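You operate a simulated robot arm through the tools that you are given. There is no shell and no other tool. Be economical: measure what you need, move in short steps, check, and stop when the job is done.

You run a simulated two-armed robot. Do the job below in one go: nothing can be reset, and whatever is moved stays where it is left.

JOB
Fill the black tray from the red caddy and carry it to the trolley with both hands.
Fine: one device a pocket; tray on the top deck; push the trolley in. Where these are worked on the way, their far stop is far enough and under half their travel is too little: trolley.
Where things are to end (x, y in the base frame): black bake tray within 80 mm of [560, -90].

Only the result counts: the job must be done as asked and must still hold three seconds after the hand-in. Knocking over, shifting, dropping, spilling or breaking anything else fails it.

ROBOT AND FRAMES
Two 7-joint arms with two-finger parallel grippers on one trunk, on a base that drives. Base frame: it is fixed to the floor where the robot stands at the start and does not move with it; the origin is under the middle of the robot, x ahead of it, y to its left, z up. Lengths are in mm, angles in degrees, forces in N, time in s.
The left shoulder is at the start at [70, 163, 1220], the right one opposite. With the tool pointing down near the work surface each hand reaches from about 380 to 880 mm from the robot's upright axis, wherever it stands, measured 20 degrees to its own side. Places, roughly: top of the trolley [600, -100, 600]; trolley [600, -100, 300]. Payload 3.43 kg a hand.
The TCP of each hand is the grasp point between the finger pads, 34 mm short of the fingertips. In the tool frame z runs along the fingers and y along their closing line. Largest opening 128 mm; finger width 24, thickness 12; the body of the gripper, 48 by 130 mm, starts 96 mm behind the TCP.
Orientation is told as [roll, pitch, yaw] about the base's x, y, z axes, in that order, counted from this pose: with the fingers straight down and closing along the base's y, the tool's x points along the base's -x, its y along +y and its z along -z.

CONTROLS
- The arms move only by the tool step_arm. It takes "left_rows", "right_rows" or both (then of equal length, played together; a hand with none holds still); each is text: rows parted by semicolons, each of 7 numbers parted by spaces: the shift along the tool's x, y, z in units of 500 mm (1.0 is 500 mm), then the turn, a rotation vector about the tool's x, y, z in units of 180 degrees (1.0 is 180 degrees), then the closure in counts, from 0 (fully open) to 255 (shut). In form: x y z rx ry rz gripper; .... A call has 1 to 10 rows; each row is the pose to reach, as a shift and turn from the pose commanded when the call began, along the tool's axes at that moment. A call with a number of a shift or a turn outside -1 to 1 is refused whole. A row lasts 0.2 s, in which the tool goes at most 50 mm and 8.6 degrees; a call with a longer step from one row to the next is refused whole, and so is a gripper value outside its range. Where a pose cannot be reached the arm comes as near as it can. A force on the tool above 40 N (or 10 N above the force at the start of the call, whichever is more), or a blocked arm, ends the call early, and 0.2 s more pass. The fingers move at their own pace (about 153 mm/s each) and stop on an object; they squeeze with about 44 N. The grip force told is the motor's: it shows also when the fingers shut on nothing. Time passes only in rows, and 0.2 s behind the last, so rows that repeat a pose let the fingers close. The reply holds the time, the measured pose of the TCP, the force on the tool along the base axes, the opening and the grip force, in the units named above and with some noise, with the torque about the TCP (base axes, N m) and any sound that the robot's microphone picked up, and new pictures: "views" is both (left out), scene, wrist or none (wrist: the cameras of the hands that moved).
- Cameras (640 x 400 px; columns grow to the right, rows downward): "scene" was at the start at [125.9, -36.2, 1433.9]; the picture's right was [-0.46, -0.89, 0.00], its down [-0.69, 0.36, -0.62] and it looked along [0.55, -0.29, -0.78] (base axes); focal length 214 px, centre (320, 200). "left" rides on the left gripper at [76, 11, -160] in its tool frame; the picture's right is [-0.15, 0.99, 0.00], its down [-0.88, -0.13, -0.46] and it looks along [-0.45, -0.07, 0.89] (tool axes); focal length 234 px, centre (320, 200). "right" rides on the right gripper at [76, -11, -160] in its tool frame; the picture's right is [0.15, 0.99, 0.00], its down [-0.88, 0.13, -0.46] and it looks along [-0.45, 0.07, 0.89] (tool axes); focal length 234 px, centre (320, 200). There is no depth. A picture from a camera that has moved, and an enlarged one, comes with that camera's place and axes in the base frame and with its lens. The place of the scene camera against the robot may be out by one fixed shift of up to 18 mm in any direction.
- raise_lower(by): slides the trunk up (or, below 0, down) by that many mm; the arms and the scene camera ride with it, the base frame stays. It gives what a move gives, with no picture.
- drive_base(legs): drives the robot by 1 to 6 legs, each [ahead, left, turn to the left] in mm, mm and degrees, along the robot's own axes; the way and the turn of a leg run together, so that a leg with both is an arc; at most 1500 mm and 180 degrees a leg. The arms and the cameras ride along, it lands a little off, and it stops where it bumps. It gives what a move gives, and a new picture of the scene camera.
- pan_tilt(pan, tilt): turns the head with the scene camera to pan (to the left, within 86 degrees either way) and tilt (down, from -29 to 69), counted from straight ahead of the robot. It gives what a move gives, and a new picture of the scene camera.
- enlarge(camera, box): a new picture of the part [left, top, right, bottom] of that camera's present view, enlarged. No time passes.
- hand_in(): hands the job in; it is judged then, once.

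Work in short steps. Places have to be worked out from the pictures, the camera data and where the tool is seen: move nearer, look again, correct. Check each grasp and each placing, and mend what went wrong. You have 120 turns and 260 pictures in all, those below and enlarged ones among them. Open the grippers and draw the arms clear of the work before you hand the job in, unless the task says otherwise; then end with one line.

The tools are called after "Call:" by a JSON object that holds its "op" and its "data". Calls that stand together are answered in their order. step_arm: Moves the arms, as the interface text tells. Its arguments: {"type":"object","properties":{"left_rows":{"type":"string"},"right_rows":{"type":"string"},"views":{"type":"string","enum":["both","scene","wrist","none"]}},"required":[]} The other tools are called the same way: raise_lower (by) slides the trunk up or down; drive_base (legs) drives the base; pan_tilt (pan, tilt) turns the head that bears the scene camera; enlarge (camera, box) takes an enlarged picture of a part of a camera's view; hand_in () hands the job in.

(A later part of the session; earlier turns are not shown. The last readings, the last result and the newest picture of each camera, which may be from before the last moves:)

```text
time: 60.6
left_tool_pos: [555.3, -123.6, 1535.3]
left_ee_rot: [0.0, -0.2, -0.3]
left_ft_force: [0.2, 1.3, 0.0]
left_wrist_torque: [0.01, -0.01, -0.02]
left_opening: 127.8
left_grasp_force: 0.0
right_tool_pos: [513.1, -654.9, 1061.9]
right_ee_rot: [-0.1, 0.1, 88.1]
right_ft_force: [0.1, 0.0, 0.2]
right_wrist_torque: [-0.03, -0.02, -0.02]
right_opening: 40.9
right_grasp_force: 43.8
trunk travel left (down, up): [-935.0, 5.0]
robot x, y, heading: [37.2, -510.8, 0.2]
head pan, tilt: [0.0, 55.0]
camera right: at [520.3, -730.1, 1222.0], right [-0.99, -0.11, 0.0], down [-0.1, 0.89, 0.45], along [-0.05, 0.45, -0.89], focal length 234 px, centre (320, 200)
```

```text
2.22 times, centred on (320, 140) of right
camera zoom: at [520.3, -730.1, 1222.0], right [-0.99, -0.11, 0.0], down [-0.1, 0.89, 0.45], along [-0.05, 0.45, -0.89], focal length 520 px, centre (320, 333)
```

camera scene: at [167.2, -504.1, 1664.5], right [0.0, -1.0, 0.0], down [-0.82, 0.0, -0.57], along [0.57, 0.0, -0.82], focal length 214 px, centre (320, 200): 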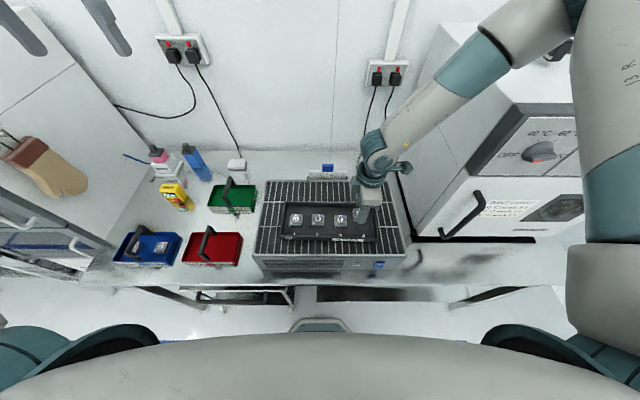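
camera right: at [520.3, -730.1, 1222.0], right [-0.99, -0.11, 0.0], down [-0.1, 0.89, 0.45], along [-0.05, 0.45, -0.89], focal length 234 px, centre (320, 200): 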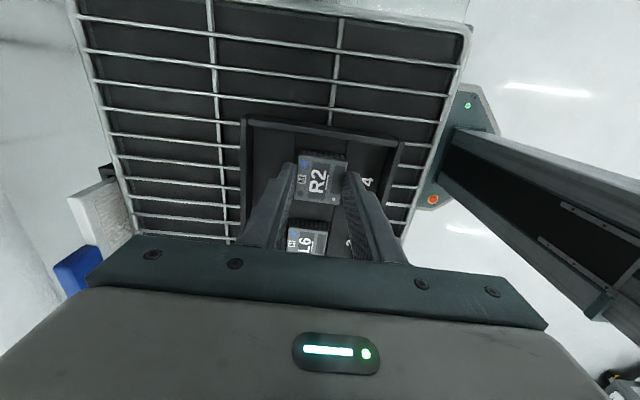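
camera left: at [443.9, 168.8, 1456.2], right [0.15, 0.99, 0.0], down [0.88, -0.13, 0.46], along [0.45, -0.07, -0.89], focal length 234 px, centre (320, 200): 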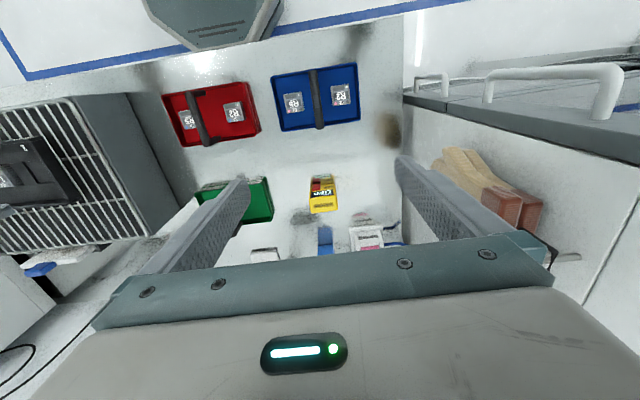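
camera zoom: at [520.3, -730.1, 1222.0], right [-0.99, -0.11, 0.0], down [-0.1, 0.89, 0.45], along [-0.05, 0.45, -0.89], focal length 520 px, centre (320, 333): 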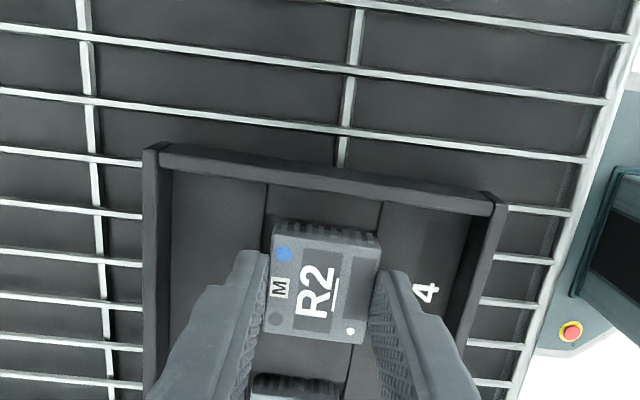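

The hand is 6 mm too far in −y, so I shift back to −649 and lower gently.

Call:
{"op": "step_arm", "data": {"right_rows": "-.012 -.001 0 0 0 0 255;-.012 -.001 .012 0 0 0 255;-.012 -.001 .022 0 0 0 255;-.012 -.001 .028 0 0 0 255;-.012 -.001 .034 0 0 0 255;-.012 -.001 .034 0 0 0 255", "views": "wrist"}}

Call:
{"op": "enlarge", "data": {"camera": "right", "box": [220, 50, 420, 230]}}

```text
time: 62.0
left_tool_pos: [554.1, -124.0, 1537.0]
left_ee_rot: [-0.1, -0.2, -0.3]
left_ft_force: [0.1, 0.7, -0.6]
left_wrist_torque: [0.01, -0.01, -0.02]
left_opening: 128.0
left_grasp_force: 0.0
right_tool_pos: [513.4, -648.0, 1045.1]
right_ee_rot: [-0.3, 0.0, 88.2]
right_ft_force: [5.1, -4.4, 36.9]
right_wrist_torque: [-0.17, -0.16, 0.01]
right_opening: 40.9
right_grasp_force: 43.9
trunk travel left (down, up): [-935.0, 5.0]
robot x, y, heading: [39.3, -510.6, 0.1]
head pan, tilt: [0.0, 55.0]
camera right: at [520.7, -723.9, 1205.9], right [-0.99, -0.11, -0.01], down [-0.1, 0.88, 0.45], along [-0.05, 0.45, -0.89], focal length 234 px, centre (320, 200)
```

right: 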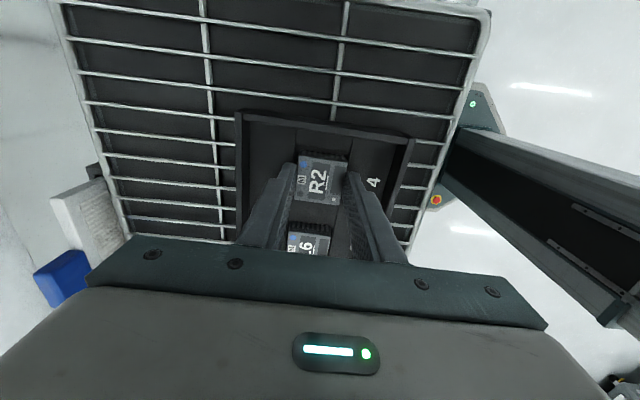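

```text
2.22 times, centred on (320, 140) of right
camera zoom: at [520.7, -723.9, 1205.9], right [-0.99, -0.11, -0.01], down [-0.1, 0.88, 0.45], along [-0.05, 0.45, -0.89], focal length 520 px, centre (320, 333)
```

zoom: 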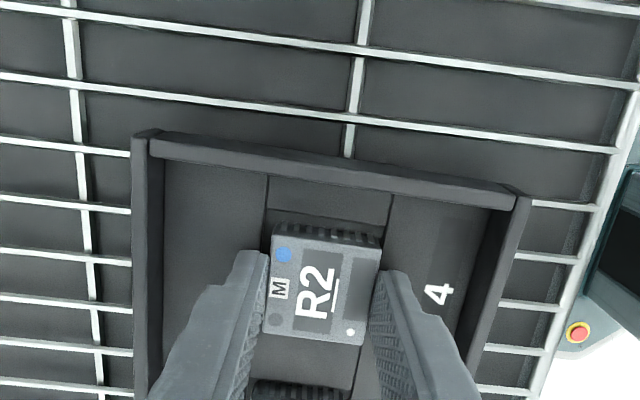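

Force is high (37 N) at 1045, and R2 seems about 3 mm too far towards L6. I lift slightly, shift −3 mm in y and lower again.

Call:
{"op": "step_arm", "data": {"right_rows": "0 0 -.012 0 0 0 255;.006 0 -.012 0 0 0 255;.006 0 -.012 0 0 0 255;.006 0 -.006 0 0 0 255;.006 0 -.002 0 0 0 255;.006 0 -.002 0 0 0 255", "views": "wrist"}}

Call:
{"op": "enlarge", "data": {"camera": "right", "box": [220, 50, 420, 230]}}

```text
time: 63.4
left_tool_pos: [554.0, -122.0, 1536.5]
left_ee_rot: [-0.1, -0.1, -0.3]
left_ft_force: [0.8, 0.1, 0.9]
left_wrist_torque: [0.0, 0.03, 0.0]
left_opening: 127.9
left_grasp_force: 0.0
right_tool_pos: [512.9, -651.3, 1045.1]
right_ee_rot: [-0.1, -0.1, 88.1]
right_ft_force: [0.0, -0.3, 21.3]
right_wrist_torque: [-0.01, -0.04, 0.0]
right_opening: 40.9
right_grasp_force: 43.6
trunk travel left (down, up): [-935.0, 5.0]
robot x, y, heading: [36.1, -510.0, -0.1]
head pan, tilt: [0.0, 55.0]
camera right: at [520.3, -727.0, 1206.0], right [-0.99, -0.11, 0.0], down [-0.1, 0.88, 0.45], along [-0.05, 0.45, -0.89], focal length 234 px, centre (320, 200)
```

right: 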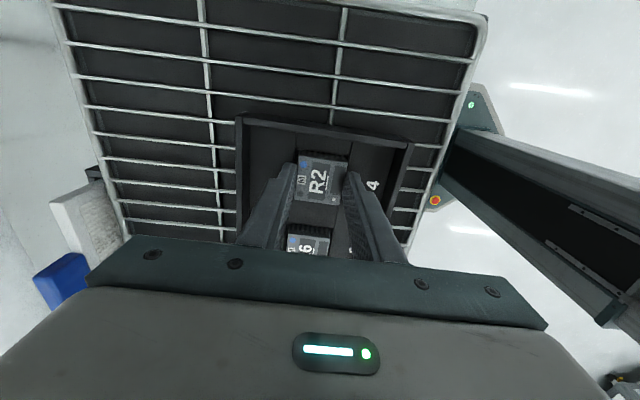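

```text
2.22 times, centred on (320, 140) of right
camera zoom: at [520.3, -727.0, 1206.0], right [-0.99, -0.11, 0.0], down [-0.1, 0.88, 0.45], along [-0.05, 0.45, -0.89], focal length 520 px, centre (320, 333)
```

zoom: 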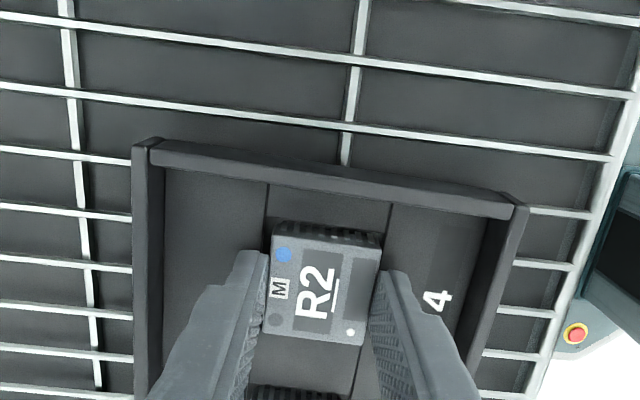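

Clean vertical contact with no side torque. I release, lift a little and inspect.

Call:
{"op": "step_arm", "data": {"right_rows": "0 0 0 0 0 0 170;0 0 0 0 0 0 150;0 0 -.06 0 0 0 150;0 0 -.08 0 0 0 150", "views": "wrist"}}

Call:
{"op": "enlarge", "data": {"camera": "right", "box": [240, 50, 400, 230]}}

Call:
{"op": "enlarge", "data": {"camera": "scene", "box": [265, 190, 395, 255]}}

```text
time: 64.4
left_tool_pos: [555.4, -121.4, 1535.5]
left_ee_rot: [0.0, -0.2, -0.3]
left_ft_force: [-0.7, 1.1, -0.6]
left_wrist_torque: [-0.03, 0.0, 0.01]
left_opening: 127.8
left_grasp_force: 0.0
right_tool_pos: [512.6, -651.3, 1083.4]
right_ee_rot: [-0.2, 0.2, 87.9]
right_ft_force: [0.3, 0.8, 0.0]
right_wrist_torque: [-0.02, 0.02, 0.01]
right_opening: 52.7
right_grasp_force: 0.0
trunk travel left (down, up): [-935.0, 5.0]
robot x, y, heading: [39.4, -509.2, -0.0]
head pan, tilt: [0.0, 55.0]
camera right: at [521.1, -726.1, 1244.1], right [-0.99, -0.11, 0.0], down [-0.1, 0.89, 0.45], along [-0.05, 0.45, -0.89], focal length 234 px, centre (320, 200)
```

right: 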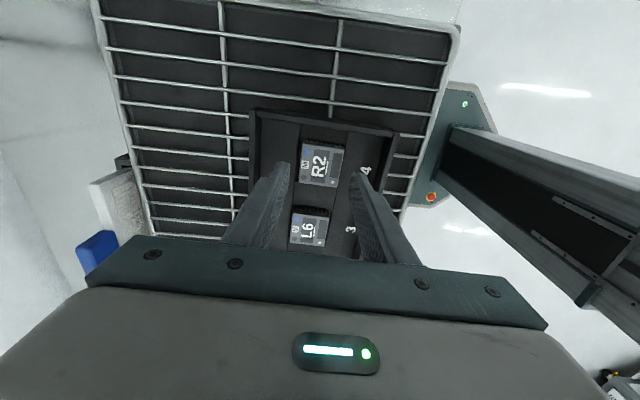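

```text
2.22 times, centred on (320, 140) of right
camera zoom: at [521.1, -726.1, 1244.1], right [-0.99, -0.11, 0.0], down [-0.1, 0.89, 0.45], along [-0.05, 0.45, -0.89], focal length 520 px, centre (320, 333)
```

zoom: 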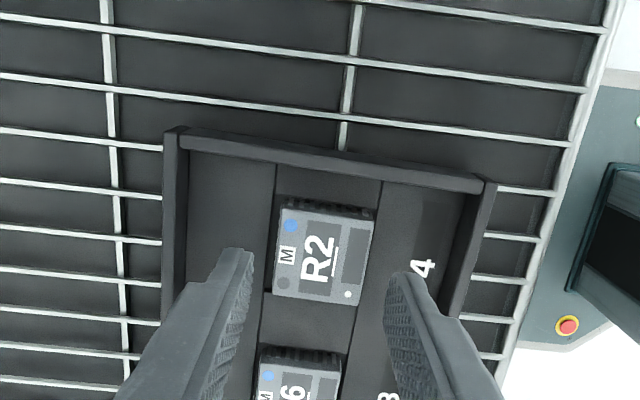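

```text
4.92 times, centred on (330, 222) of scene
camera zoom: at [167.3, -507.7, 1664.4], right [0.0, -1.0, 0.0], down [-0.82, 0.0, -0.57], along [0.57, 0.0, -0.82], focal length 1056 px, centre (271, 89)
```

zoom: 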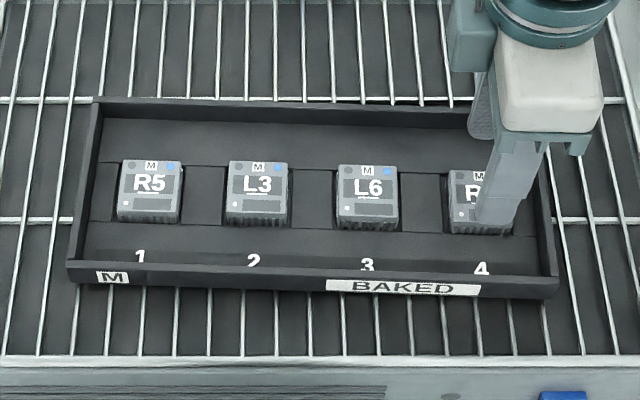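

All four pockets are filled and level. Next I lift the hand clear, back away from the table and unwind the right wrist, ready to deal with the trolley.

Call:
{"op": "step_arm", "data": {"right_rows": "0 0 -.08 0 0 0 150;0 0 -.12 0 0 0 150;-.05 0 -.14 0 0 0 150", "views": "none"}}

Call:
{"op": "drive_base", "data": {"legs": [[-420, 0, 0], [0, 420, 0]]}}

```text
time: 65.2
left_tool_pos: [557.3, -121.0, 1534.2]
left_ee_rot: [0.1, -0.2, -0.3]
left_ft_force: [0.1, -0.5, -0.2]
left_wrist_torque: [-0.04, 0.01, -0.03]
left_opening: 128.3
left_grasp_force: 0.0
right_tool_pos: [496.7, -650.2, 1128.2]
right_ee_rot: [0.0, 0.1, 88.0]
right_ft_force: [-0.2, -0.3, 0.3]
right_wrist_torque: [-0.01, 0.01, 0.03]
right_opening: 52.9
right_grasp_force: 0.1
right hand out of reach, approached as far as the arm can: row 1, 2, 3
trunk travel left (down, up): [-935.0, 5.0]
robot x, y, heading: [36.2, -509.9, 0.2]
head pan, tilt: [0.0, 55.0]
```

```text
time: 69.9
left_tool_pos: [127.2, 289.5, 1536.4]
left_ee_rot: [0.2, -0.2, -0.1]
left_ft_force: [-0.4, 0.7, 0.5]
left_wrist_torque: [0.01, -0.01, 0.01]
left_opening: 128.2
left_grasp_force: 0.1
right_tool_pos: [70.9, -237.4, 1127.7]
right_ee_rot: [-0.1, 0.1, 88.4]
right_ft_force: [0.6, 0.2, -0.5]
right_wrist_torque: [0.05, -0.01, 0.0]
right_opening: 52.7
right_grasp_force: 0.0
trunk travel left (down, up): [-935.0, 5.0]
robot x, y, heading: [-389.3, -98.2, 0.1]
head pan, tilt: [0.0, 55.0]
camera scene: at [-259.2, -98.9, 1664.5], right [0.0, -1.0, 0.0], down [-0.82, 0.0, -0.57], along [0.57, 0.0, -0.82], focal length 214 px, centre (320, 200)
```

scene: 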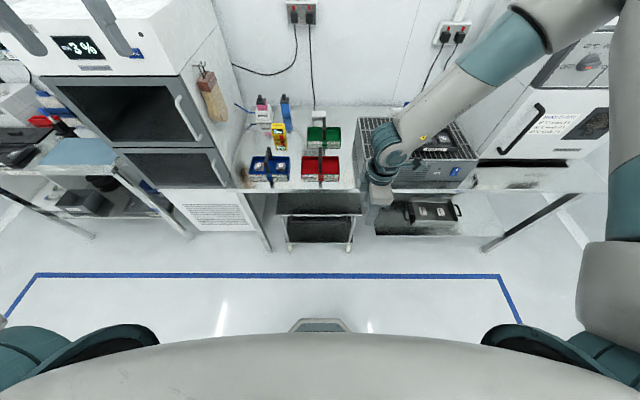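

I unwind the right wrist in free space and lower the trunk to look at the trolley from the front.

Call:
{"op": "step_arm", "data": {"right_rows": "0 0 0 0 0 .047 150;0 0 0 0 0 .094 150;0 0 -.06 0 0 .141 150;0 0 -.12 0 0 .188 150;0 0 -.18 0 0 .235 150;0 0 -.24 0 0 .282 150;0 0 -.3 0 0 .329 150;0 0 -.3 0 0 .376 150;0 0 -.3 0 0 .423 150;0 0 -.3 0 0 .47 150", "views": "none"}}

Call:
{"op": "raise_lower", "data": {"by": -545}}

Call:
{"op": "pan_tilt", "data": {"pan": 0, "tilt": 40}}

Call:
{"op": "enlarge", "data": {"camera": "scene", "box": [220, 80, 460, 230]}}

```text
time: 72.1
left_tool_pos: [126.8, 292.1, 1534.9]
left_ee_rot: [0.1, -0.1, -0.1]
left_ft_force: [0.9, -0.1, -0.5]
left_wrist_torque: [0.0, 0.02, 0.01]
left_opening: 127.9
left_grasp_force: 0.0
right_tool_pos: [69.3, -236.5, 1278.3]
right_ee_rot: [-0.1, -0.1, 3.4]
right_ft_force: [0.0, 0.2, -0.6]
right_wrist_torque: [0.02, -0.01, -0.02]
right_opening: 52.5
right_grasp_force: 0.1
trunk travel left (down, up): [-935.0, 5.0]
robot x, y, heading: [-389.2, -98.4, 0.2]
head pan, tilt: [0.0, 55.0]
```

```text
refused: -545 is not a number from -400 to 400
```

```text
time: 72.9
left_tool_pos: [128.5, 292.5, 1536.2]
left_ee_rot: [0.1, -0.2, -0.1]
left_ft_force: [0.2, 0.3, 0.1]
left_wrist_torque: [-0.01, -0.01, -0.01]
left_opening: 127.8
left_grasp_force: 0.2
right_tool_pos: [69.0, -237.1, 1278.5]
right_ee_rot: [-0.1, -0.1, 3.7]
right_ft_force: [-0.2, -0.5, -0.1]
right_wrist_torque: [-0.04, -0.05, 0.0]
right_opening: 52.8
right_grasp_force: 0.1
trunk travel left (down, up): [-935.0, 5.0]
robot x, y, heading: [-389.7, -96.0, 0.1]
head pan, tilt: [0.0, 40.0]
camera scene: at [-246.3, -96.0, 1685.1], right [0.0, -1.0, 0.0], down [-0.64, 0.0, -0.77], along [0.77, 0.0, -0.64], focal length 214 px, centre (320, 200)
```

scene: 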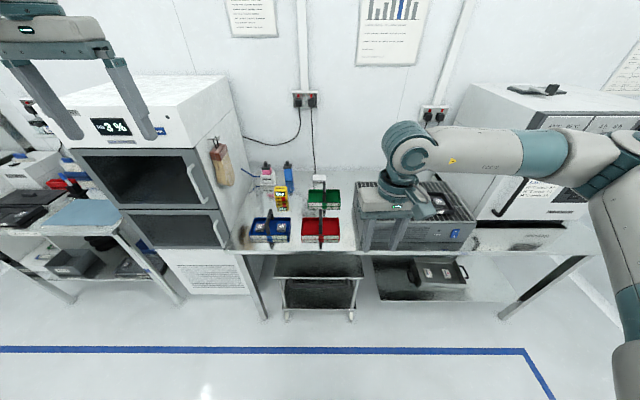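

```text
2.67 times, centred on (340, 155) of scene
camera zoom: at [-246.3, -96.0, 1685.1], right [0.0, -1.0, 0.0], down [-0.64, 0.0, -0.77], along [0.77, 0.0, -0.64], focal length 572 px, centre (267, 320)
```

zoom: 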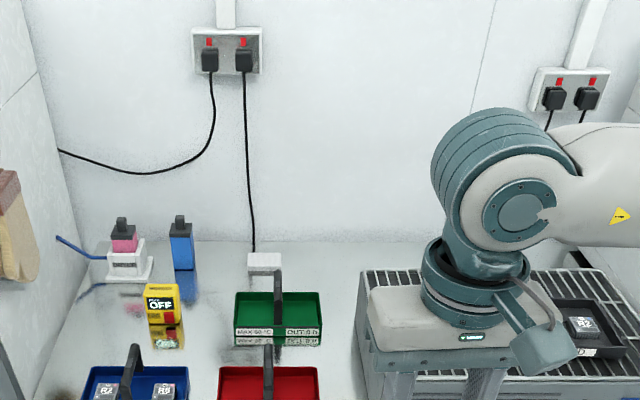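

I lower in two steps.

Call:
{"op": "raise_lower", "data": {"by": -300}}

Call:
{"op": "raise_lower", "data": {"by": -245}}

Call:
{"op": "pan_tilt", "data": {"pan": 0, "tilt": 40}}

Call:
{"op": "enlarge", "data": {"camera": "scene", "box": [200, 80, 440, 230]}}

```text
time: 75.9
left_tool_pos: [127.2, 292.2, 1234.6]
left_ee_rot: [0.1, -0.1, -0.2]
left_ft_force: [1.0, 0.2, -0.8]
left_wrist_torque: [-0.01, 0.01, -0.03]
left_opening: 128.0
left_grasp_force: 0.0
right_tool_pos: [68.3, -237.2, 979.3]
right_ee_rot: [-0.1, -0.1, 3.6]
right_ft_force: [-0.3, -0.1, 0.1]
right_wrist_torque: [0.0, 0.04, -0.02]
right_opening: 52.8
right_grasp_force: 0.0
trunk travel left (down, up): [-635.0, 305.0]
robot x, y, heading: [-390.4, -95.2, 0.2]
head pan, tilt: [0.0, 40.0]
```

```text
time: 78.4
left_tool_pos: [127.5, 291.5, 989.9]
left_ee_rot: [0.1, -0.2, -0.1]
left_ft_force: [0.4, -0.4, 0.0]
left_wrist_torque: [-0.02, 0.04, -0.02]
left_opening: 128.1
left_grasp_force: 0.1
right_tool_pos: [69.1, -235.2, 733.7]
right_ee_rot: [-0.1, -0.1, 3.7]
right_ft_force: [-0.2, 0.4, -0.3]
right_wrist_torque: [0.02, -0.04, 0.01]
right_opening: 52.7
right_grasp_force: 0.1
trunk travel left (down, up): [-390.0, 550.0]
robot x, y, heading: [-389.7, -98.3, 0.1]
head pan, tilt: [0.0, 40.0]
```

```text
time: 79.0
left_tool_pos: [127.7, 291.2, 990.2]
left_ee_rot: [0.1, -0.3, -0.1]
left_ft_force: [0.1, -1.1, -1.0]
left_wrist_torque: [0.01, 0.01, 0.02]
left_opening: 128.3
left_grasp_force: 0.0
right_tool_pos: [68.8, -236.2, 733.8]
right_ee_rot: [-0.1, -0.1, 3.7]
right_ft_force: [1.0, 0.2, -0.7]
right_wrist_torque: [-0.02, 0.03, 0.0]
right_opening: 52.6
right_grasp_force: 0.0
trunk travel left (down, up): [-390.0, 550.0]
robot x, y, heading: [-389.8, -94.2, 0.2]
head pan, tilt: [0.0, 40.0]
camera scene: at [-246.3, -96.1, 1140.1], right [0.0, -1.0, 0.0], down [-0.64, 0.0, -0.77], along [0.77, 0.0, -0.64], focal length 214 px, centre (320, 200)
```

scene: 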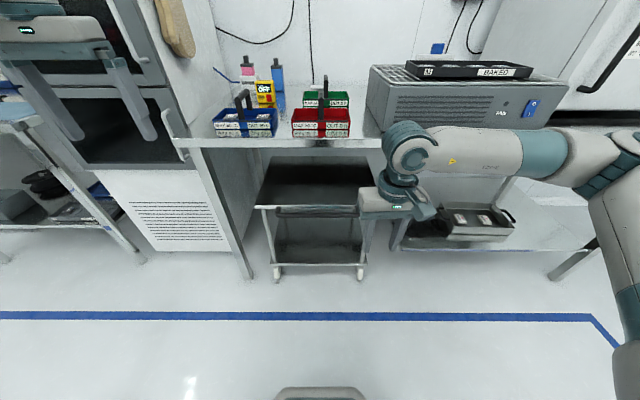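

```text
2.67 times, centred on (320, 155) of scene
camera zoom: at [-246.3, -96.1, 1140.1], right [0.0, -1.0, 0.0], down [-0.64, 0.0, -0.77], along [0.77, 0.0, -0.64], focal length 572 px, centre (320, 320)
```

zoom: 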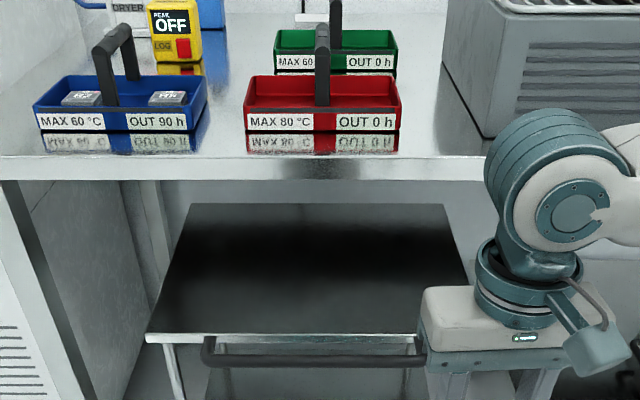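

The deck spans about x 370..758, so the trolley is fully in, and I must pull it out, load it and push it back. I look at the handle with the right wrist camera.

Call:
{"op": "step_arm", "data": {"right_rows": "0 .05 0 0 0 .02 150;0 .1 .03 0 0 .02 150;0 .2 .06 0 0 .02 150;0 .29 .1 0 0 .02 150", "views": "both"}}

Call:
{"op": "enlarge", "data": {"camera": "scene", "box": [240, 150, 400, 250]}}

```text
refused: row 3 steps farther than a row can; nothing moved
```

```text
4.00 times, centred on (320, 200) of scene
camera zoom: at [-246.3, -96.1, 1140.1], right [0.0, -1.0, 0.0], down [-0.64, 0.0, -0.77], along [0.77, 0.0, -0.64], focal length 858 px, centre (320, 200)
```

zoom: 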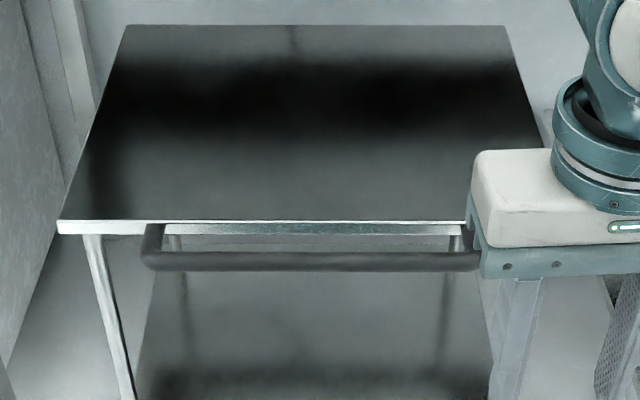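

Call:
{"op": "step_arm", "data": {"right_rows": "0 .08 0 0 0 .02 150;0 .16 0 0 0 .02 150;0 .24 0 0 0 .02 150;0 .29 .04 0 0 .02 150", "views": "wrist"}}

Call:
{"op": "enlarge", "data": {"camera": "right", "box": [140, 0, 500, 200]}}

```text
time: 80.0
left_tool_pos: [127.9, 292.4, 990.2]
left_ee_rot: [0.1, 0.0, -0.1]
left_ft_force: [-0.1, -0.4, -0.5]
left_wrist_torque: [0.04, -0.01, -0.03]
left_opening: 127.9
left_grasp_force: 0.0
right_tool_pos: [60.1, -92.1, 712.6]
right_ee_rot: [-0.1, -0.1, 0.0]
right_ft_force: [1.3, -0.9, 0.8]
right_wrist_torque: [-0.03, -0.04, 0.01]
right_opening: 52.8
right_grasp_force: 0.0
trunk travel left (down, up): [-390.0, 550.0]
robot x, y, heading: [-390.0, -92.8, 0.2]
head pan, tilt: [0.0, 40.0]
camera right: at [-17.0, -101.6, 873.7], right [-0.15, 0.99, 0.0], down [0.88, 0.13, 0.46], along [0.45, 0.07, -0.89], focal length 234 px, centre (320, 200)
```

right: 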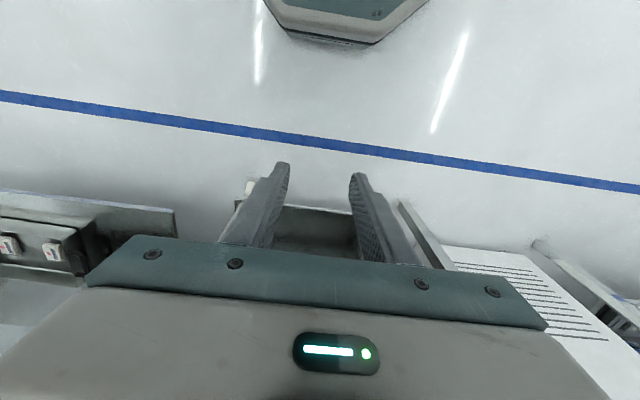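

```text
1.78 times, centred on (320, 100) of right
camera zoom: at [-17.0, -101.6, 873.7], right [-0.15, 0.99, 0.0], down [0.88, 0.13, 0.46], along [0.45, 0.07, -0.89], focal length 416 px, centre (320, 378)
```

zoom: 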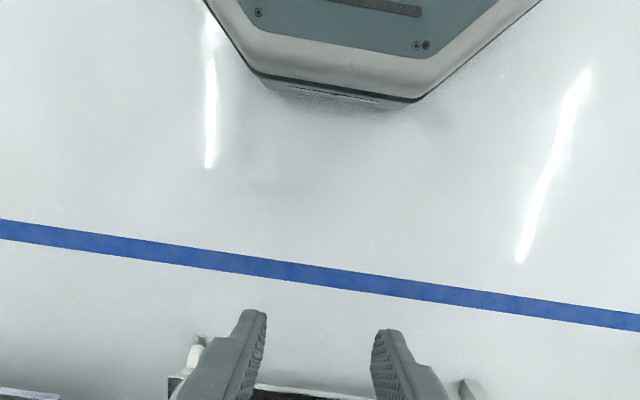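

Tool-down would hit the table edge at the handle (bar about x 355, z 540–555, roughly 30 mm ahead of the deck). So I'll pinch the bar with one finger behind it, with the hand leaning forward. First I take yaw 90 in free space.

Call:
{"op": "step_arm", "data": {"right_rows": "-.01 .017 0 0 0 -.047 150;-.02 .034 0 0 0 -.094 150;-.03 .051 0 0 0 -.141 150;-.04 .068 0 0 0 -.188 150;-.05 .085 0 0 0 -.235 150;-.06 .102 0 0 0 -.282 150;-.07 .119 0 0 0 -.329 150;-.08 .136 0 0 0 -.376 150;-.09 .153 0 0 0 -.423 150;-.1 .17 0 0 0 -.47 150", "views": "none"}}

Call:
{"op": "step_arm", "data": {"right_rows": "0 0 0 0 0 -.03 100;0 0 0 0 0 -.03 100", "views": "none"}}

Call:
{"op": "step_arm", "data": {"right_rows": "0 0 0 -.045 0 0 100;0 0 0 -.09 0 0 100;0 0 0 -.13 0 0 100;0 0 0 -.167 0 0 100;0 0 0 -.167 0 0 100", "views": "both"}}

```text
time: 82.2
left_tool_pos: [127.3, 292.9, 991.1]
left_ee_rot: [0.1, -0.3, -0.1]
left_ft_force: [0.9, -0.4, -0.4]
left_wrist_torque: [-0.03, 0.01, -0.02]
left_opening: 128.0
left_grasp_force: 0.0
right_tool_pos: [109.5, -7.0, 713.5]
right_ee_rot: [0.0, 0.0, 84.8]
right_ft_force: [-0.1, -0.4, -0.1]
right_wrist_torque: [0.03, 0.01, 0.01]
right_opening: 52.9
right_grasp_force: 0.1
trunk travel left (down, up): [-390.0, 550.0]
robot x, y, heading: [-390.2, -98.9, 0.3]
head pan, tilt: [0.0, 40.0]
```

```text
time: 82.8
left_tool_pos: [127.8, 292.2, 991.1]
left_ee_rot: [0.2, -0.2, 0.0]
left_ft_force: [0.0, 0.3, 0.1]
left_wrist_torque: [0.02, 0.02, -0.02]
left_opening: 128.2
left_grasp_force: 0.2
right_tool_pos: [109.5, -6.3, 714.4]
right_ee_rot: [-0.1, 0.2, 87.4]
right_ft_force: [1.3, -0.9, 0.7]
right_wrist_torque: [0.0, -0.01, 0.01]
right_opening: 77.7
right_grasp_force: 0.0
trunk travel left (down, up): [-390.0, 550.0]
robot x, y, heading: [-388.5, -96.8, 0.2]
head pan, tilt: [0.0, 40.0]
```

```text
time: 84.0
left_tool_pos: [126.9, 291.3, 989.6]
left_ee_rot: [0.2, -0.2, -0.1]
left_ft_force: [-0.1, -0.2, 1.0]
left_wrist_torque: [-0.01, 0.0, 0.01]
left_opening: 127.9
left_grasp_force: 0.1
right_tool_pos: [46.1, -11.0, 729.0]
right_ee_rot: [30.1, 0.1, 89.9]
right_ft_force: [-0.3, -0.1, 0.3]
right_wrist_torque: [0.02, 0.03, 0.02]
right_opening: 78.0
right_grasp_force: 0.1
right hand out of reach, approached as far as the arm can: row 1, 2, 3, 4, 5
trunk travel left (down, up): [-390.0, 550.0]
robot x, y, heading: [-388.9, -93.9, 0.0]
head pan, tilt: [0.0, 40.0]
camera scene: at [-246.5, -96.1, 1140.2], right [0.0, -1.0, 0.0], down [-0.64, 0.0, -0.77], along [0.77, 0.0, -0.64], focal length 214 px, centre (320, 200)
camera right: at [134.9, -85.1, 862.8], right [-0.86, -0.14, 0.5], down [0.12, 0.88, 0.46], along [-0.5, 0.45, -0.74], focal length 234 px, centre (320, 200)
```

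scene: 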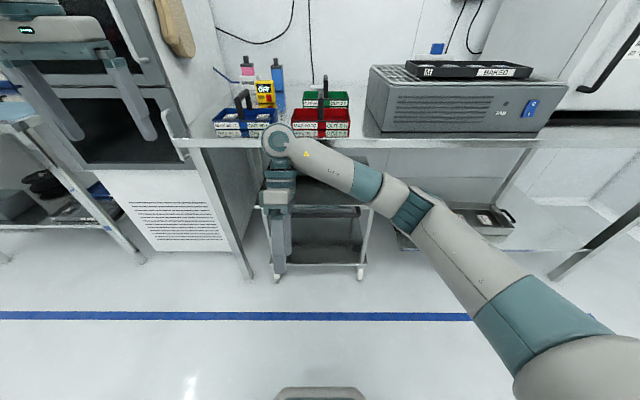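
right: 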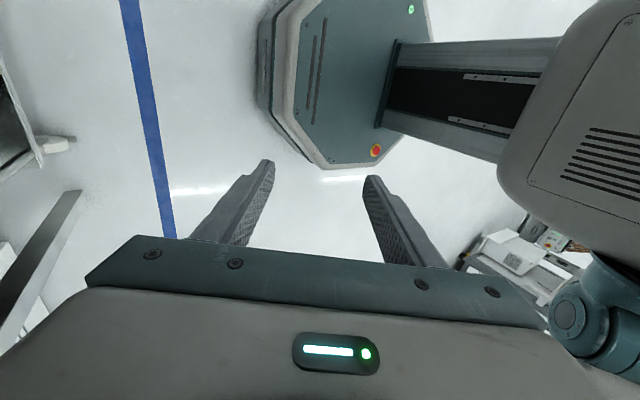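

I leaned the wrong way. I reverse it to lean 30° forward.

Call:
{"op": "step_arm", "data": {"right_rows": "0 0 0 .045 0 0 100;0 0 0 .09 0 0 100;0 0 0 .135 0 0 100;0 0 0 .18 0 0 100;0 0 0 .225 0 0 100;0 0 0 .27 0 0 100;0 0 0 .315 0 0 100;0 0 0 .333 0 0 100;0 0 0 .333 0 0 100", "views": "both"}}

```text
time: 86.0
left_tool_pos: [127.0, 292.4, 990.3]
left_ee_rot: [0.1, -0.2, -0.1]
left_ft_force: [0.7, 0.6, -0.5]
left_wrist_torque: [-0.02, 0.01, 0.03]
left_opening: 128.0
left_grasp_force: 0.1
right_tool_pos: [45.7, -9.7, 730.7]
right_ee_rot: [-30.0, 0.1, 90.1]
right_ft_force: [-0.9, 0.2, -0.4]
right_wrist_torque: [-0.01, 0.02, -0.03]
right_opening: 77.9
right_grasp_force: 0.1
trunk travel left (down, up): [-390.0, 550.0]
robot x, y, heading: [-390.5, -95.7, 0.2]
head pan, tilt: [0.0, 40.0]
camera scene: at [-246.4, -96.1, 1140.1], right [0.0, -1.0, 0.0], down [-0.64, 0.0, -0.77], along [0.77, 0.0, -0.64], focal length 214 px, centre (320, 200)
camera right: at [-25.0, -85.0, 875.4], right [-0.86, -0.15, -0.49], down [-0.34, 0.88, 0.33], along [0.39, 0.45, -0.8], focal length 234 px, centre (320, 200)
```

scene: 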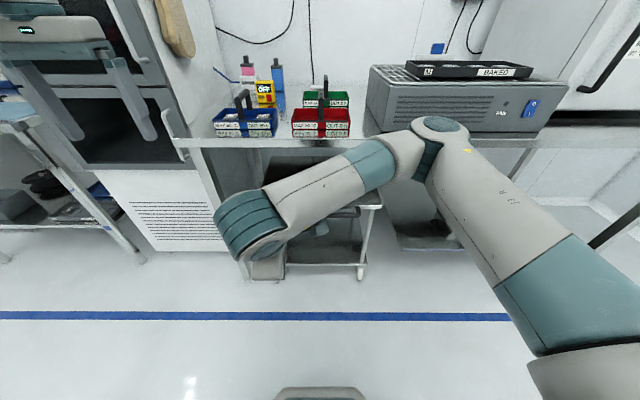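
right: 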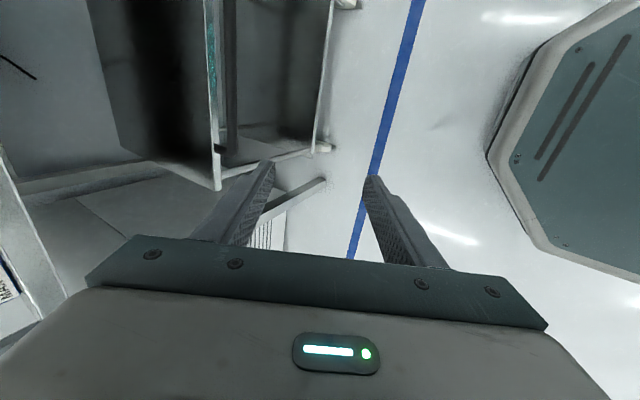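

The forward lean works, and the wrist camera now shows the deck edge and the bar. I enlarge to locate the bar.

Call:
{"op": "enlarge", "data": {"camera": "right", "box": [80, 0, 400, 200]}}

```text
2.00 times, centred on (240, 100) of right
camera zoom: at [-25.0, -85.0, 875.4], right [-0.86, -0.15, -0.49], down [-0.34, 0.88, 0.33], along [0.39, 0.45, -0.8], focal length 468 px, centre (480, 400)
```

zoom: 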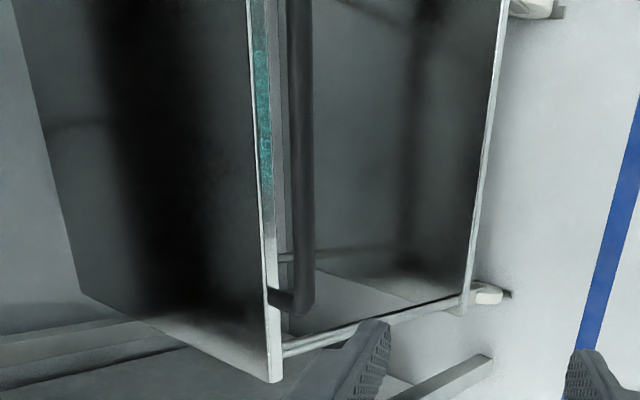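

The bar is at about x 354, z 537, y 79…−250, with the deck edge at (390, 556). I extend the hand to the approach height in free space, then drive in line with the bar.

Call:
{"op": "step_arm", "data": {"right_rows": "0 -.023 .085 0 0 0 187;0 -.046 .17 0 0 0 187;0 -.068 .255 0 0 0 187;0 -.091 .339 0 0 0 187;0 -.091 .339 0 0 0 187", "views": "none"}}

Call:
{"op": "drive_base", "data": {"legs": [[0, -78, 0], [110, 0, 0]]}}

Call:
{"op": "enlarge", "data": {"camera": "right", "box": [80, 0, 400, 200]}}

```text
time: 87.2
left_tool_pos: [126.9, 291.6, 990.8]
left_ee_rot: [0.1, -0.2, -0.1]
left_ft_force: [0.1, -0.6, 0.3]
left_wrist_torque: [-0.03, 0.01, 0.0]
left_opening: 127.9
left_grasp_force: 0.0
right_tool_pos: [167.5, -9.7, 605.0]
right_ee_rot: [-30.0, 0.1, 90.2]
right_ft_force: [0.2, -0.4, -0.4]
right_wrist_torque: [-0.01, 0.0, 0.01]
right_opening: 34.4
right_grasp_force: 0.2
trunk travel left (down, up): [-390.0, 550.0]
robot x, y, heading: [-389.1, -93.3, 0.6]
head pan, tilt: [0.0, 40.0]
```

```text
time: 89.1
left_tool_pos: [238.3, 215.1, 988.8]
left_ee_rot: [0.0, -0.1, -0.1]
left_ft_force: [-0.5, -0.1, 0.3]
left_wrist_torque: [0.04, 0.0, 0.0]
left_opening: 127.9
left_grasp_force: 0.0
right_tool_pos: [277.2, -87.0, 605.1]
right_ee_rot: [-30.0, 0.0, 90.0]
right_ft_force: [0.9, 0.7, -0.5]
right_wrist_torque: [0.02, -0.01, 0.0]
right_opening: 34.2
right_grasp_force: 0.1
trunk travel left (down, up): [-390.0, 550.0]
robot x, y, heading: [-278.1, -171.3, 0.3]
head pan, tilt: [0.0, 40.0]
camera scene: at [-135.6, -173.3, 1139.9], right [0.0, -1.0, 0.0], down [-0.64, 0.0, -0.77], along [0.77, 0.0, -0.64], focal length 214 px, centre (320, 200)
```

scene: 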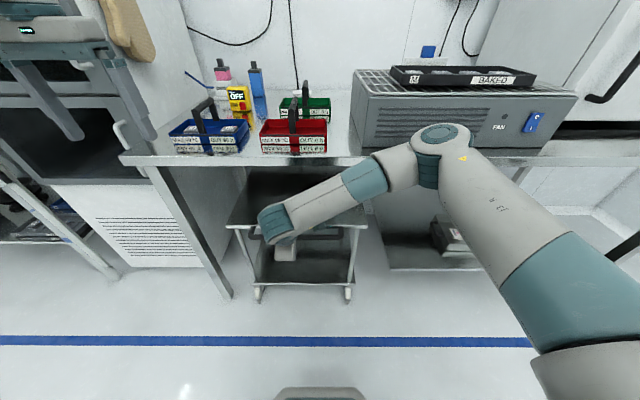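

```text
2.00 times, centred on (240, 100) of right
camera zoom: at [207.2, -161.1, 749.3], right [-0.86, -0.15, -0.49], down [-0.34, 0.88, 0.33], along [0.38, 0.45, -0.81], focal length 468 px, centre (480, 400)
```

zoom: 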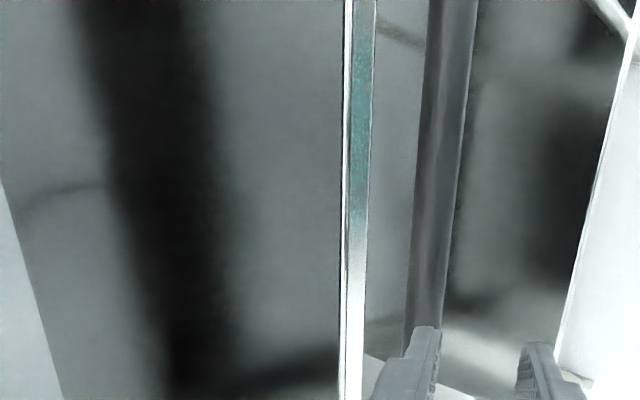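

The two rays agree on the bar at (348, 541), uncertain only along the finger direction. I line up and slide the open fingers over the bar.

Call:
{"op": "step_arm", "data": {"right_rows": "0 -.03 .013 0 0 0 187;0 -.059 .026 0 0 0 187;0 -.059 .06 0 0 0 187;0 -.059 .1 0 0 0 187;0 -.059 .1 0 0 0 187", "views": "both"}}

Call:
{"op": "enlarge", "data": {"camera": "right", "box": [160, 60, 400, 240]}}

```text
time: 90.3
left_tool_pos: [236.9, 214.1, 990.0]
left_ee_rot: [0.1, -0.1, -0.1]
left_ft_force: [0.7, 0.6, 0.2]
left_wrist_torque: [-0.02, -0.03, 0.0]
left_opening: 128.3
left_grasp_force: 0.1
right_tool_pos: [328.5, -84.9, 578.3]
right_ee_rot: [-29.9, 0.1, 90.0]
right_ft_force: [0.2, -0.1, 0.6]
right_wrist_torque: [0.0, 0.02, 0.02]
right_opening: 34.3
right_grasp_force: 0.0
trunk travel left (down, up): [-390.0, 550.0]
robot x, y, heading: [-282.7, -171.5, 0.2]
head pan, tilt: [0.0, 40.0]
camera scene: at [-137.0, -173.5, 1140.2], right [0.0, -1.0, 0.0], down [-0.64, 0.0, -0.77], along [0.77, 0.0, -0.64], focal length 214 px, centre (320, 200)
camera right: at [257.7, -160.3, 722.3], right [-0.86, -0.15, -0.49], down [-0.34, 0.88, 0.33], along [0.39, 0.45, -0.81], focal length 234 px, centre (320, 200)
```

scene: 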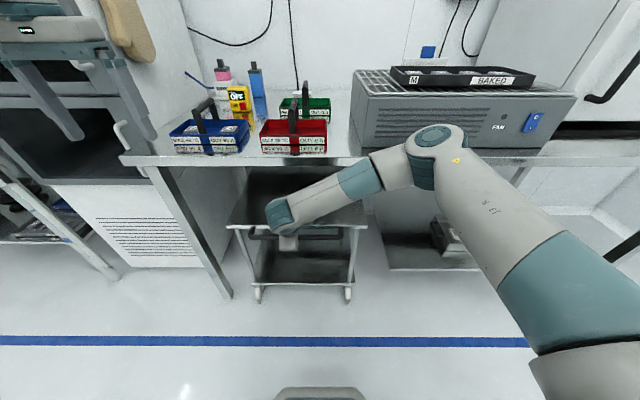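
right: 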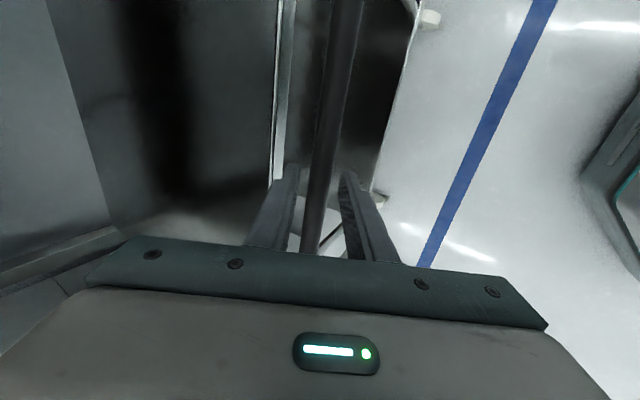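

```text
2.22 times, centred on (280, 150) of right
camera zoom: at [257.7, -160.3, 722.3], right [-0.86, -0.15, -0.49], down [-0.34, 0.88, 0.33], along [0.39, 0.45, -0.81], focal length 520 px, centre (409, 311)
```

zoom: 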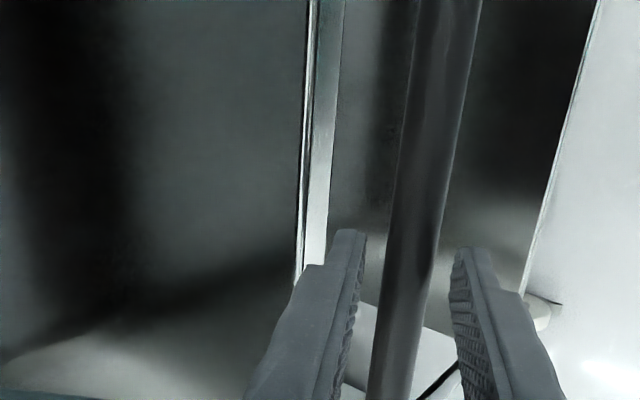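

The bar sits neatly between the fingers. I go 23 mm deeper and close on it.

Call:
{"op": "step_arm", "data": {"right_rows": "0 0 .025 0 0 0 187;0 0 .046 0 0 0 187;0 0 .046 0 0 0 255;0 0 .046 0 0 0 255;0 0 .046 0 0 0 255", "views": "wrist"}}

```text
time: 91.5
left_tool_pos: [237.2, 214.5, 990.6]
left_ee_rot: [0.1, -0.3, -0.2]
left_ft_force: [-0.1, 0.0, -1.0]
left_wrist_torque: [-0.04, 0.03, 0.03]
left_opening: 128.0
left_grasp_force: 0.1
right_tool_pos: [339.2, -86.6, 557.2]
right_ee_rot: [-30.1, 0.1, 90.1]
right_ft_force: [3.7, -1.6, 9.9]
right_wrist_torque: [-0.39, -0.23, -0.34]
right_opening: 19.7
right_grasp_force: 45.3
trunk travel left (down, up): [-390.0, 550.0]
robot x, y, heading: [-280.3, -172.1, -0.1]
head pan, tilt: [0.0, 40.0]
camera right: at [268.3, -161.6, 701.7], right [-0.86, -0.15, -0.5], down [-0.34, 0.88, 0.33], along [0.39, 0.45, -0.8], focal length 234 px, centre (320, 200)
```

right: 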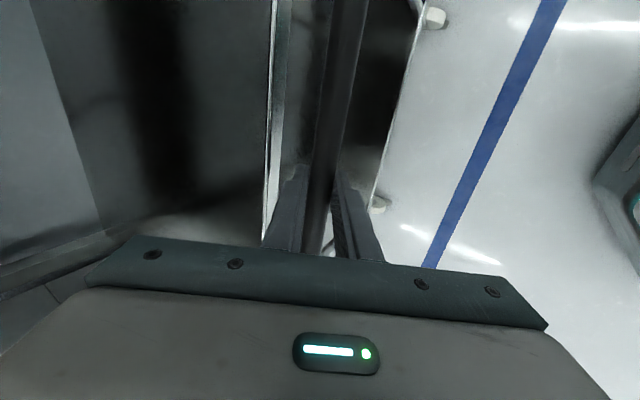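

The bar is gripped (19.7 mm). I pull back 100 mm as a test.

Call:
{"op": "drive_base", "data": {"legs": [[-100, 0, 0]]}}

```text
time: 92.6
left_tool_pos: [137.5, 213.9, 990.9]
left_ee_rot: [0.2, -0.2, -0.1]
left_ft_force: [-0.4, 0.2, -0.1]
left_wrist_torque: [-0.04, -0.05, -0.01]
left_opening: 128.0
left_grasp_force: 0.1
right_tool_pos: [240.3, -86.5, 557.2]
right_ee_rot: [-30.1, 0.1, 90.1]
right_ft_force: [3.6, -2.1, 9.7]
right_wrist_torque: [0.21, -0.38, -0.04]
right_opening: 19.8
right_grasp_force: 44.9
trunk travel left (down, up): [-390.0, 550.0]
robot x, y, heading: [-377.3, -173.2, 0.1]
head pan, tilt: [0.0, 40.0]
camera scene: at [-236.1, -173.9, 1140.2], right [0.0, -1.0, 0.0], down [-0.64, 0.0, -0.77], along [0.77, 0.0, -0.64], focal length 214 px, centre (320, 200)
```

scene: 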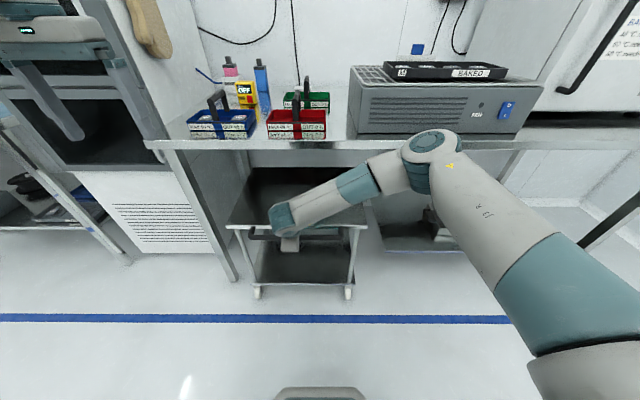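

The trolley rolls with it. I pull another 190 mm.

Call:
{"op": "drive_base", "data": {"legs": [[-190, 0, 0]]}}

```text
time: 94.2
left_tool_pos: [-54.1, 214.4, 989.3]
left_ee_rot: [0.0, -0.2, 0.1]
left_ft_force: [0.2, 0.6, 0.3]
left_wrist_torque: [-0.02, -0.01, 0.0]
left_opening: 128.1
left_grasp_force: 0.1
right_tool_pos: [50.9, -87.8, 557.7]
right_ee_rot: [-30.2, 0.1, 90.2]
right_ft_force: [2.6, -2.8, 6.0]
right_wrist_torque: [-0.18, -0.11, -0.35]
right_opening: 19.9
right_grasp_force: 45.0
trunk travel left (down, up): [-390.0, 550.0]
robot x, y, heading: [-569.8, -171.6, 0.2]
head pan, tilt: [0.0, 40.0]
camera scene: at [-426.6, -174.6, 1140.2], right [0.01, -1.0, 0.0], down [-0.64, 0.0, -0.77], along [0.77, 0.0, -0.64], focal length 214 px, centre (320, 200)
```

scene: 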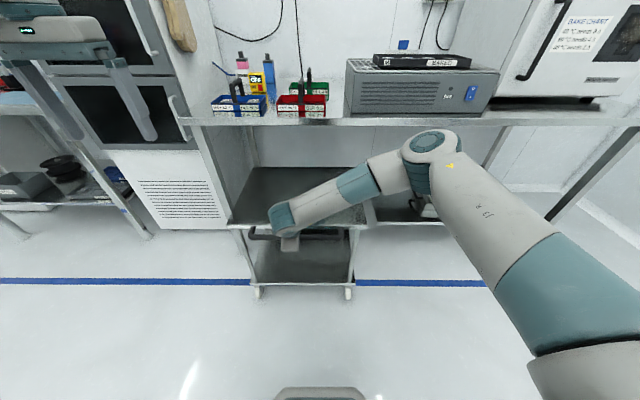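

The trolley is out by 288 mm. I release the bar and withdraw along the fingers.

Call:
{"op": "step_arm", "data": {"right_rows": "0 0 0 0 0 0 180;0 0 0 0 0 0 180;0 0 -.08 0 0 0 180;0 0 -.16 0 0 0 180;0 0 -.24 0 0 0 150", "views": "scene"}}

Call:
{"op": "drive_base", "data": {"legs": [[-80, 0, 0]]}}

Call:
{"op": "step_arm", "data": {"right_rows": "0 0 0 -.045 0 0 150;0 0 0 -.09 0 0 150;0 0 0 -.13 0 0 150;0 0 0 -.167 0 0 150;0 0 0 -.167 0 0 150", "views": "none"}}

```text
time: 95.4
left_tool_pos: [-54.6, 213.4, 990.3]
left_ee_rot: [0.0, -0.2, 0.1]
left_ft_force: [0.0, 0.0, 0.0]
left_wrist_torque: [0.02, -0.06, -0.01]
left_opening: 127.8
left_grasp_force: 0.0
right_tool_pos: [-13.1, -89.0, 660.8]
right_ee_rot: [-30.1, 0.0, 90.2]
right_ft_force: [0.4, -0.3, 0.0]
right_wrist_torque: [-0.04, 0.03, 0.0]
right_opening: 52.5
right_grasp_force: 0.0
trunk travel left (down, up): [-390.0, 550.0]
robot x, y, heading: [-563.2, -175.6, 0.5]
head pan, tilt: [0.0, 40.0]
camera scene: at [-426.9, -174.3, 1140.2], right [0.01, -1.0, 0.0], down [-0.64, 0.0, -0.77], along [0.77, 0.0, -0.64], focal length 214 px, centre (320, 200)
```

scene: 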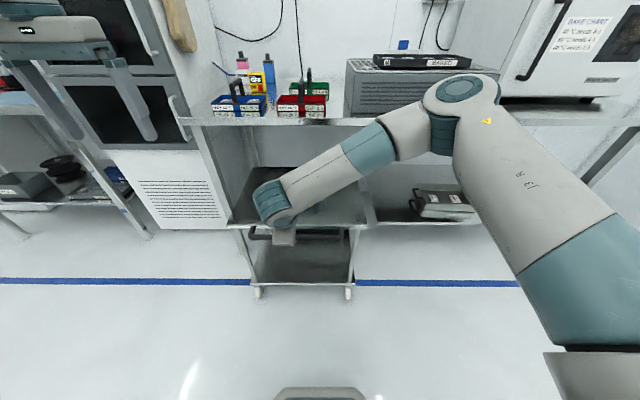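

```text
time: 96.4
left_tool_pos: [-133.6, 214.0, 990.3]
left_ee_rot: [0.1, -0.2, 0.1]
left_ft_force: [-1.4, -0.3, 0.1]
left_wrist_torque: [-0.01, -0.04, 0.01]
left_opening: 127.8
left_grasp_force: 0.2
right_tool_pos: [-89.6, -89.5, 661.5]
right_ee_rot: [-30.2, -0.1, 90.2]
right_ft_force: [0.7, -0.4, -0.3]
right_wrist_torque: [-0.01, -0.03, -0.04]
right_opening: 52.8
right_grasp_force: 0.0
trunk travel left (down, up): [-390.0, 550.0]
robot x, y, heading: [-647.2, -172.9, 0.4]
head pan, tilt: [0.0, 40.0]
camera scene: at [-506.6, -175.0, 1140.3], right [0.01, -1.0, 0.0], down [-0.64, 0.0, -0.77], along [0.77, 0.0, -0.64], focal length 214 px, centre (320, 200)
```

scene: 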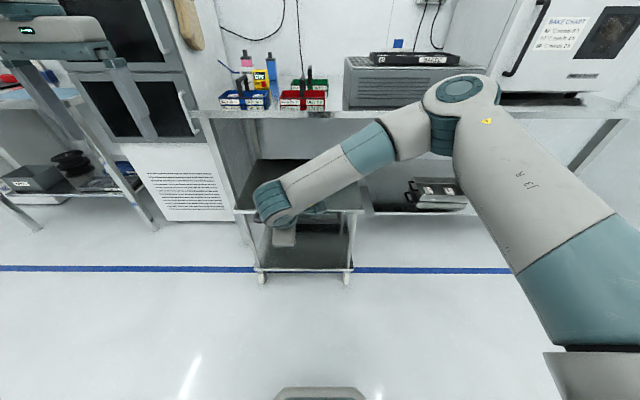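

```text
time: 97.6
left_tool_pos: [-131.8, 213.6, 989.9]
left_ee_rot: [0.0, -0.1, 0.1]
left_ft_force: [0.2, 1.1, 0.0]
left_wrist_torque: [-0.01, 0.0, -0.01]
left_opening: 128.0
left_grasp_force: 0.1
right_tool_pos: [-90.3, -88.6, 661.8]
right_ee_rot: [-13.9, 0.1, 90.2]
right_ft_force: [0.1, 0.5, -0.7]
right_wrist_torque: [0.02, -0.02, 0.0]
right_opening: 52.8
right_grasp_force: 0.0
right hand out of reach, approached as far as the arm can: row 3, 4, 5
trunk travel left (down, up): [-390.0, 550.0]
robot x, y, heading: [-649.4, -177.0, 0.3]
head pan, tilt: [0.0, 40.0]
```

I unwind the right hand to yaw 0 while drawing it in.

Call:
{"op": "step_arm", "data": {"right_rows": "0 .02 -.02 0 0 .047 150;0 .04 -.04 0 0 .094 150;0 .06 -.06 0 0 .141 150;0 .08 -.08 0 0 .188 150;0 .1 -.1 0 0 .235 150;.04 .1 -.12 0 0 .282 150;.08 .1 -.14 0 0 .329 150;.12 .1 -.16 0 0 .376 150;.16 .1 -.18 0 0 .423 150;.2 .1 -.2 0 0 .47 150", "views": "none"}}

Call:
{"op": "raise_lower", "data": {"by": 300}}

Call:
{"op": "raise_lower", "data": {"by": 245}}

```text
time: 99.8
left_tool_pos: [-133.3, 213.4, 989.6]
left_ee_rot: [0.0, -0.2, 0.1]
left_ft_force: [-0.7, 0.1, -0.8]
left_wrist_torque: [0.0, 0.0, -0.02]
left_opening: 127.9
left_grasp_force: 0.1
right_tool_pos: [-162.1, -190.4, 746.2]
right_ee_rot: [-1.3, -13.8, 5.6]
right_ft_force: [0.3, 0.8, 0.2]
right_wrist_torque: [0.0, -0.02, 0.0]
right_opening: 52.6
right_grasp_force: 0.0
trunk travel left (down, up): [-390.0, 550.0]
robot x, y, heading: [-645.0, -178.2, 0.4]
head pan, tilt: [0.0, 40.0]
```

```text
time: 102.8
left_tool_pos: [-132.0, 213.5, 1290.8]
left_ee_rot: [0.1, -0.1, 0.0]
left_ft_force: [-0.1, 0.0, 0.7]
left_wrist_torque: [-0.02, 0.0, -0.02]
left_opening: 128.0
left_grasp_force: 0.1
right_tool_pos: [-161.6, -189.3, 1044.3]
right_ee_rot: [-1.4, -13.8, 5.7]
right_ft_force: [-1.0, 0.9, -0.1]
right_wrist_torque: [-0.01, 0.04, -0.01]
right_opening: 52.9
right_grasp_force: 0.0
trunk travel left (down, up): [-690.0, 250.0]
robot x, y, heading: [-649.2, -177.3, 0.3]
head pan, tilt: [0.0, 40.0]
```

```text
time: 105.4
left_tool_pos: [-132.6, 213.2, 1535.8]
left_ee_rot: [0.2, -0.1, 0.2]
left_ft_force: [-0.4, -0.4, -0.2]
left_wrist_torque: [-0.02, 0.01, -0.01]
left_opening: 127.9
left_grasp_force: 0.0
right_tool_pos: [-161.9, -189.7, 1291.4]
right_ee_rot: [-1.4, -13.8, 5.8]
right_ft_force: [0.6, -0.3, -0.9]
right_wrist_torque: [0.02, 0.01, 0.01]
right_opening: 52.7
right_grasp_force: 0.0
trunk travel left (down, up): [-935.0, 5.0]
robot x, y, heading: [-651.5, -176.1, 0.3]
head pan, tilt: [0.0, 40.0]
```

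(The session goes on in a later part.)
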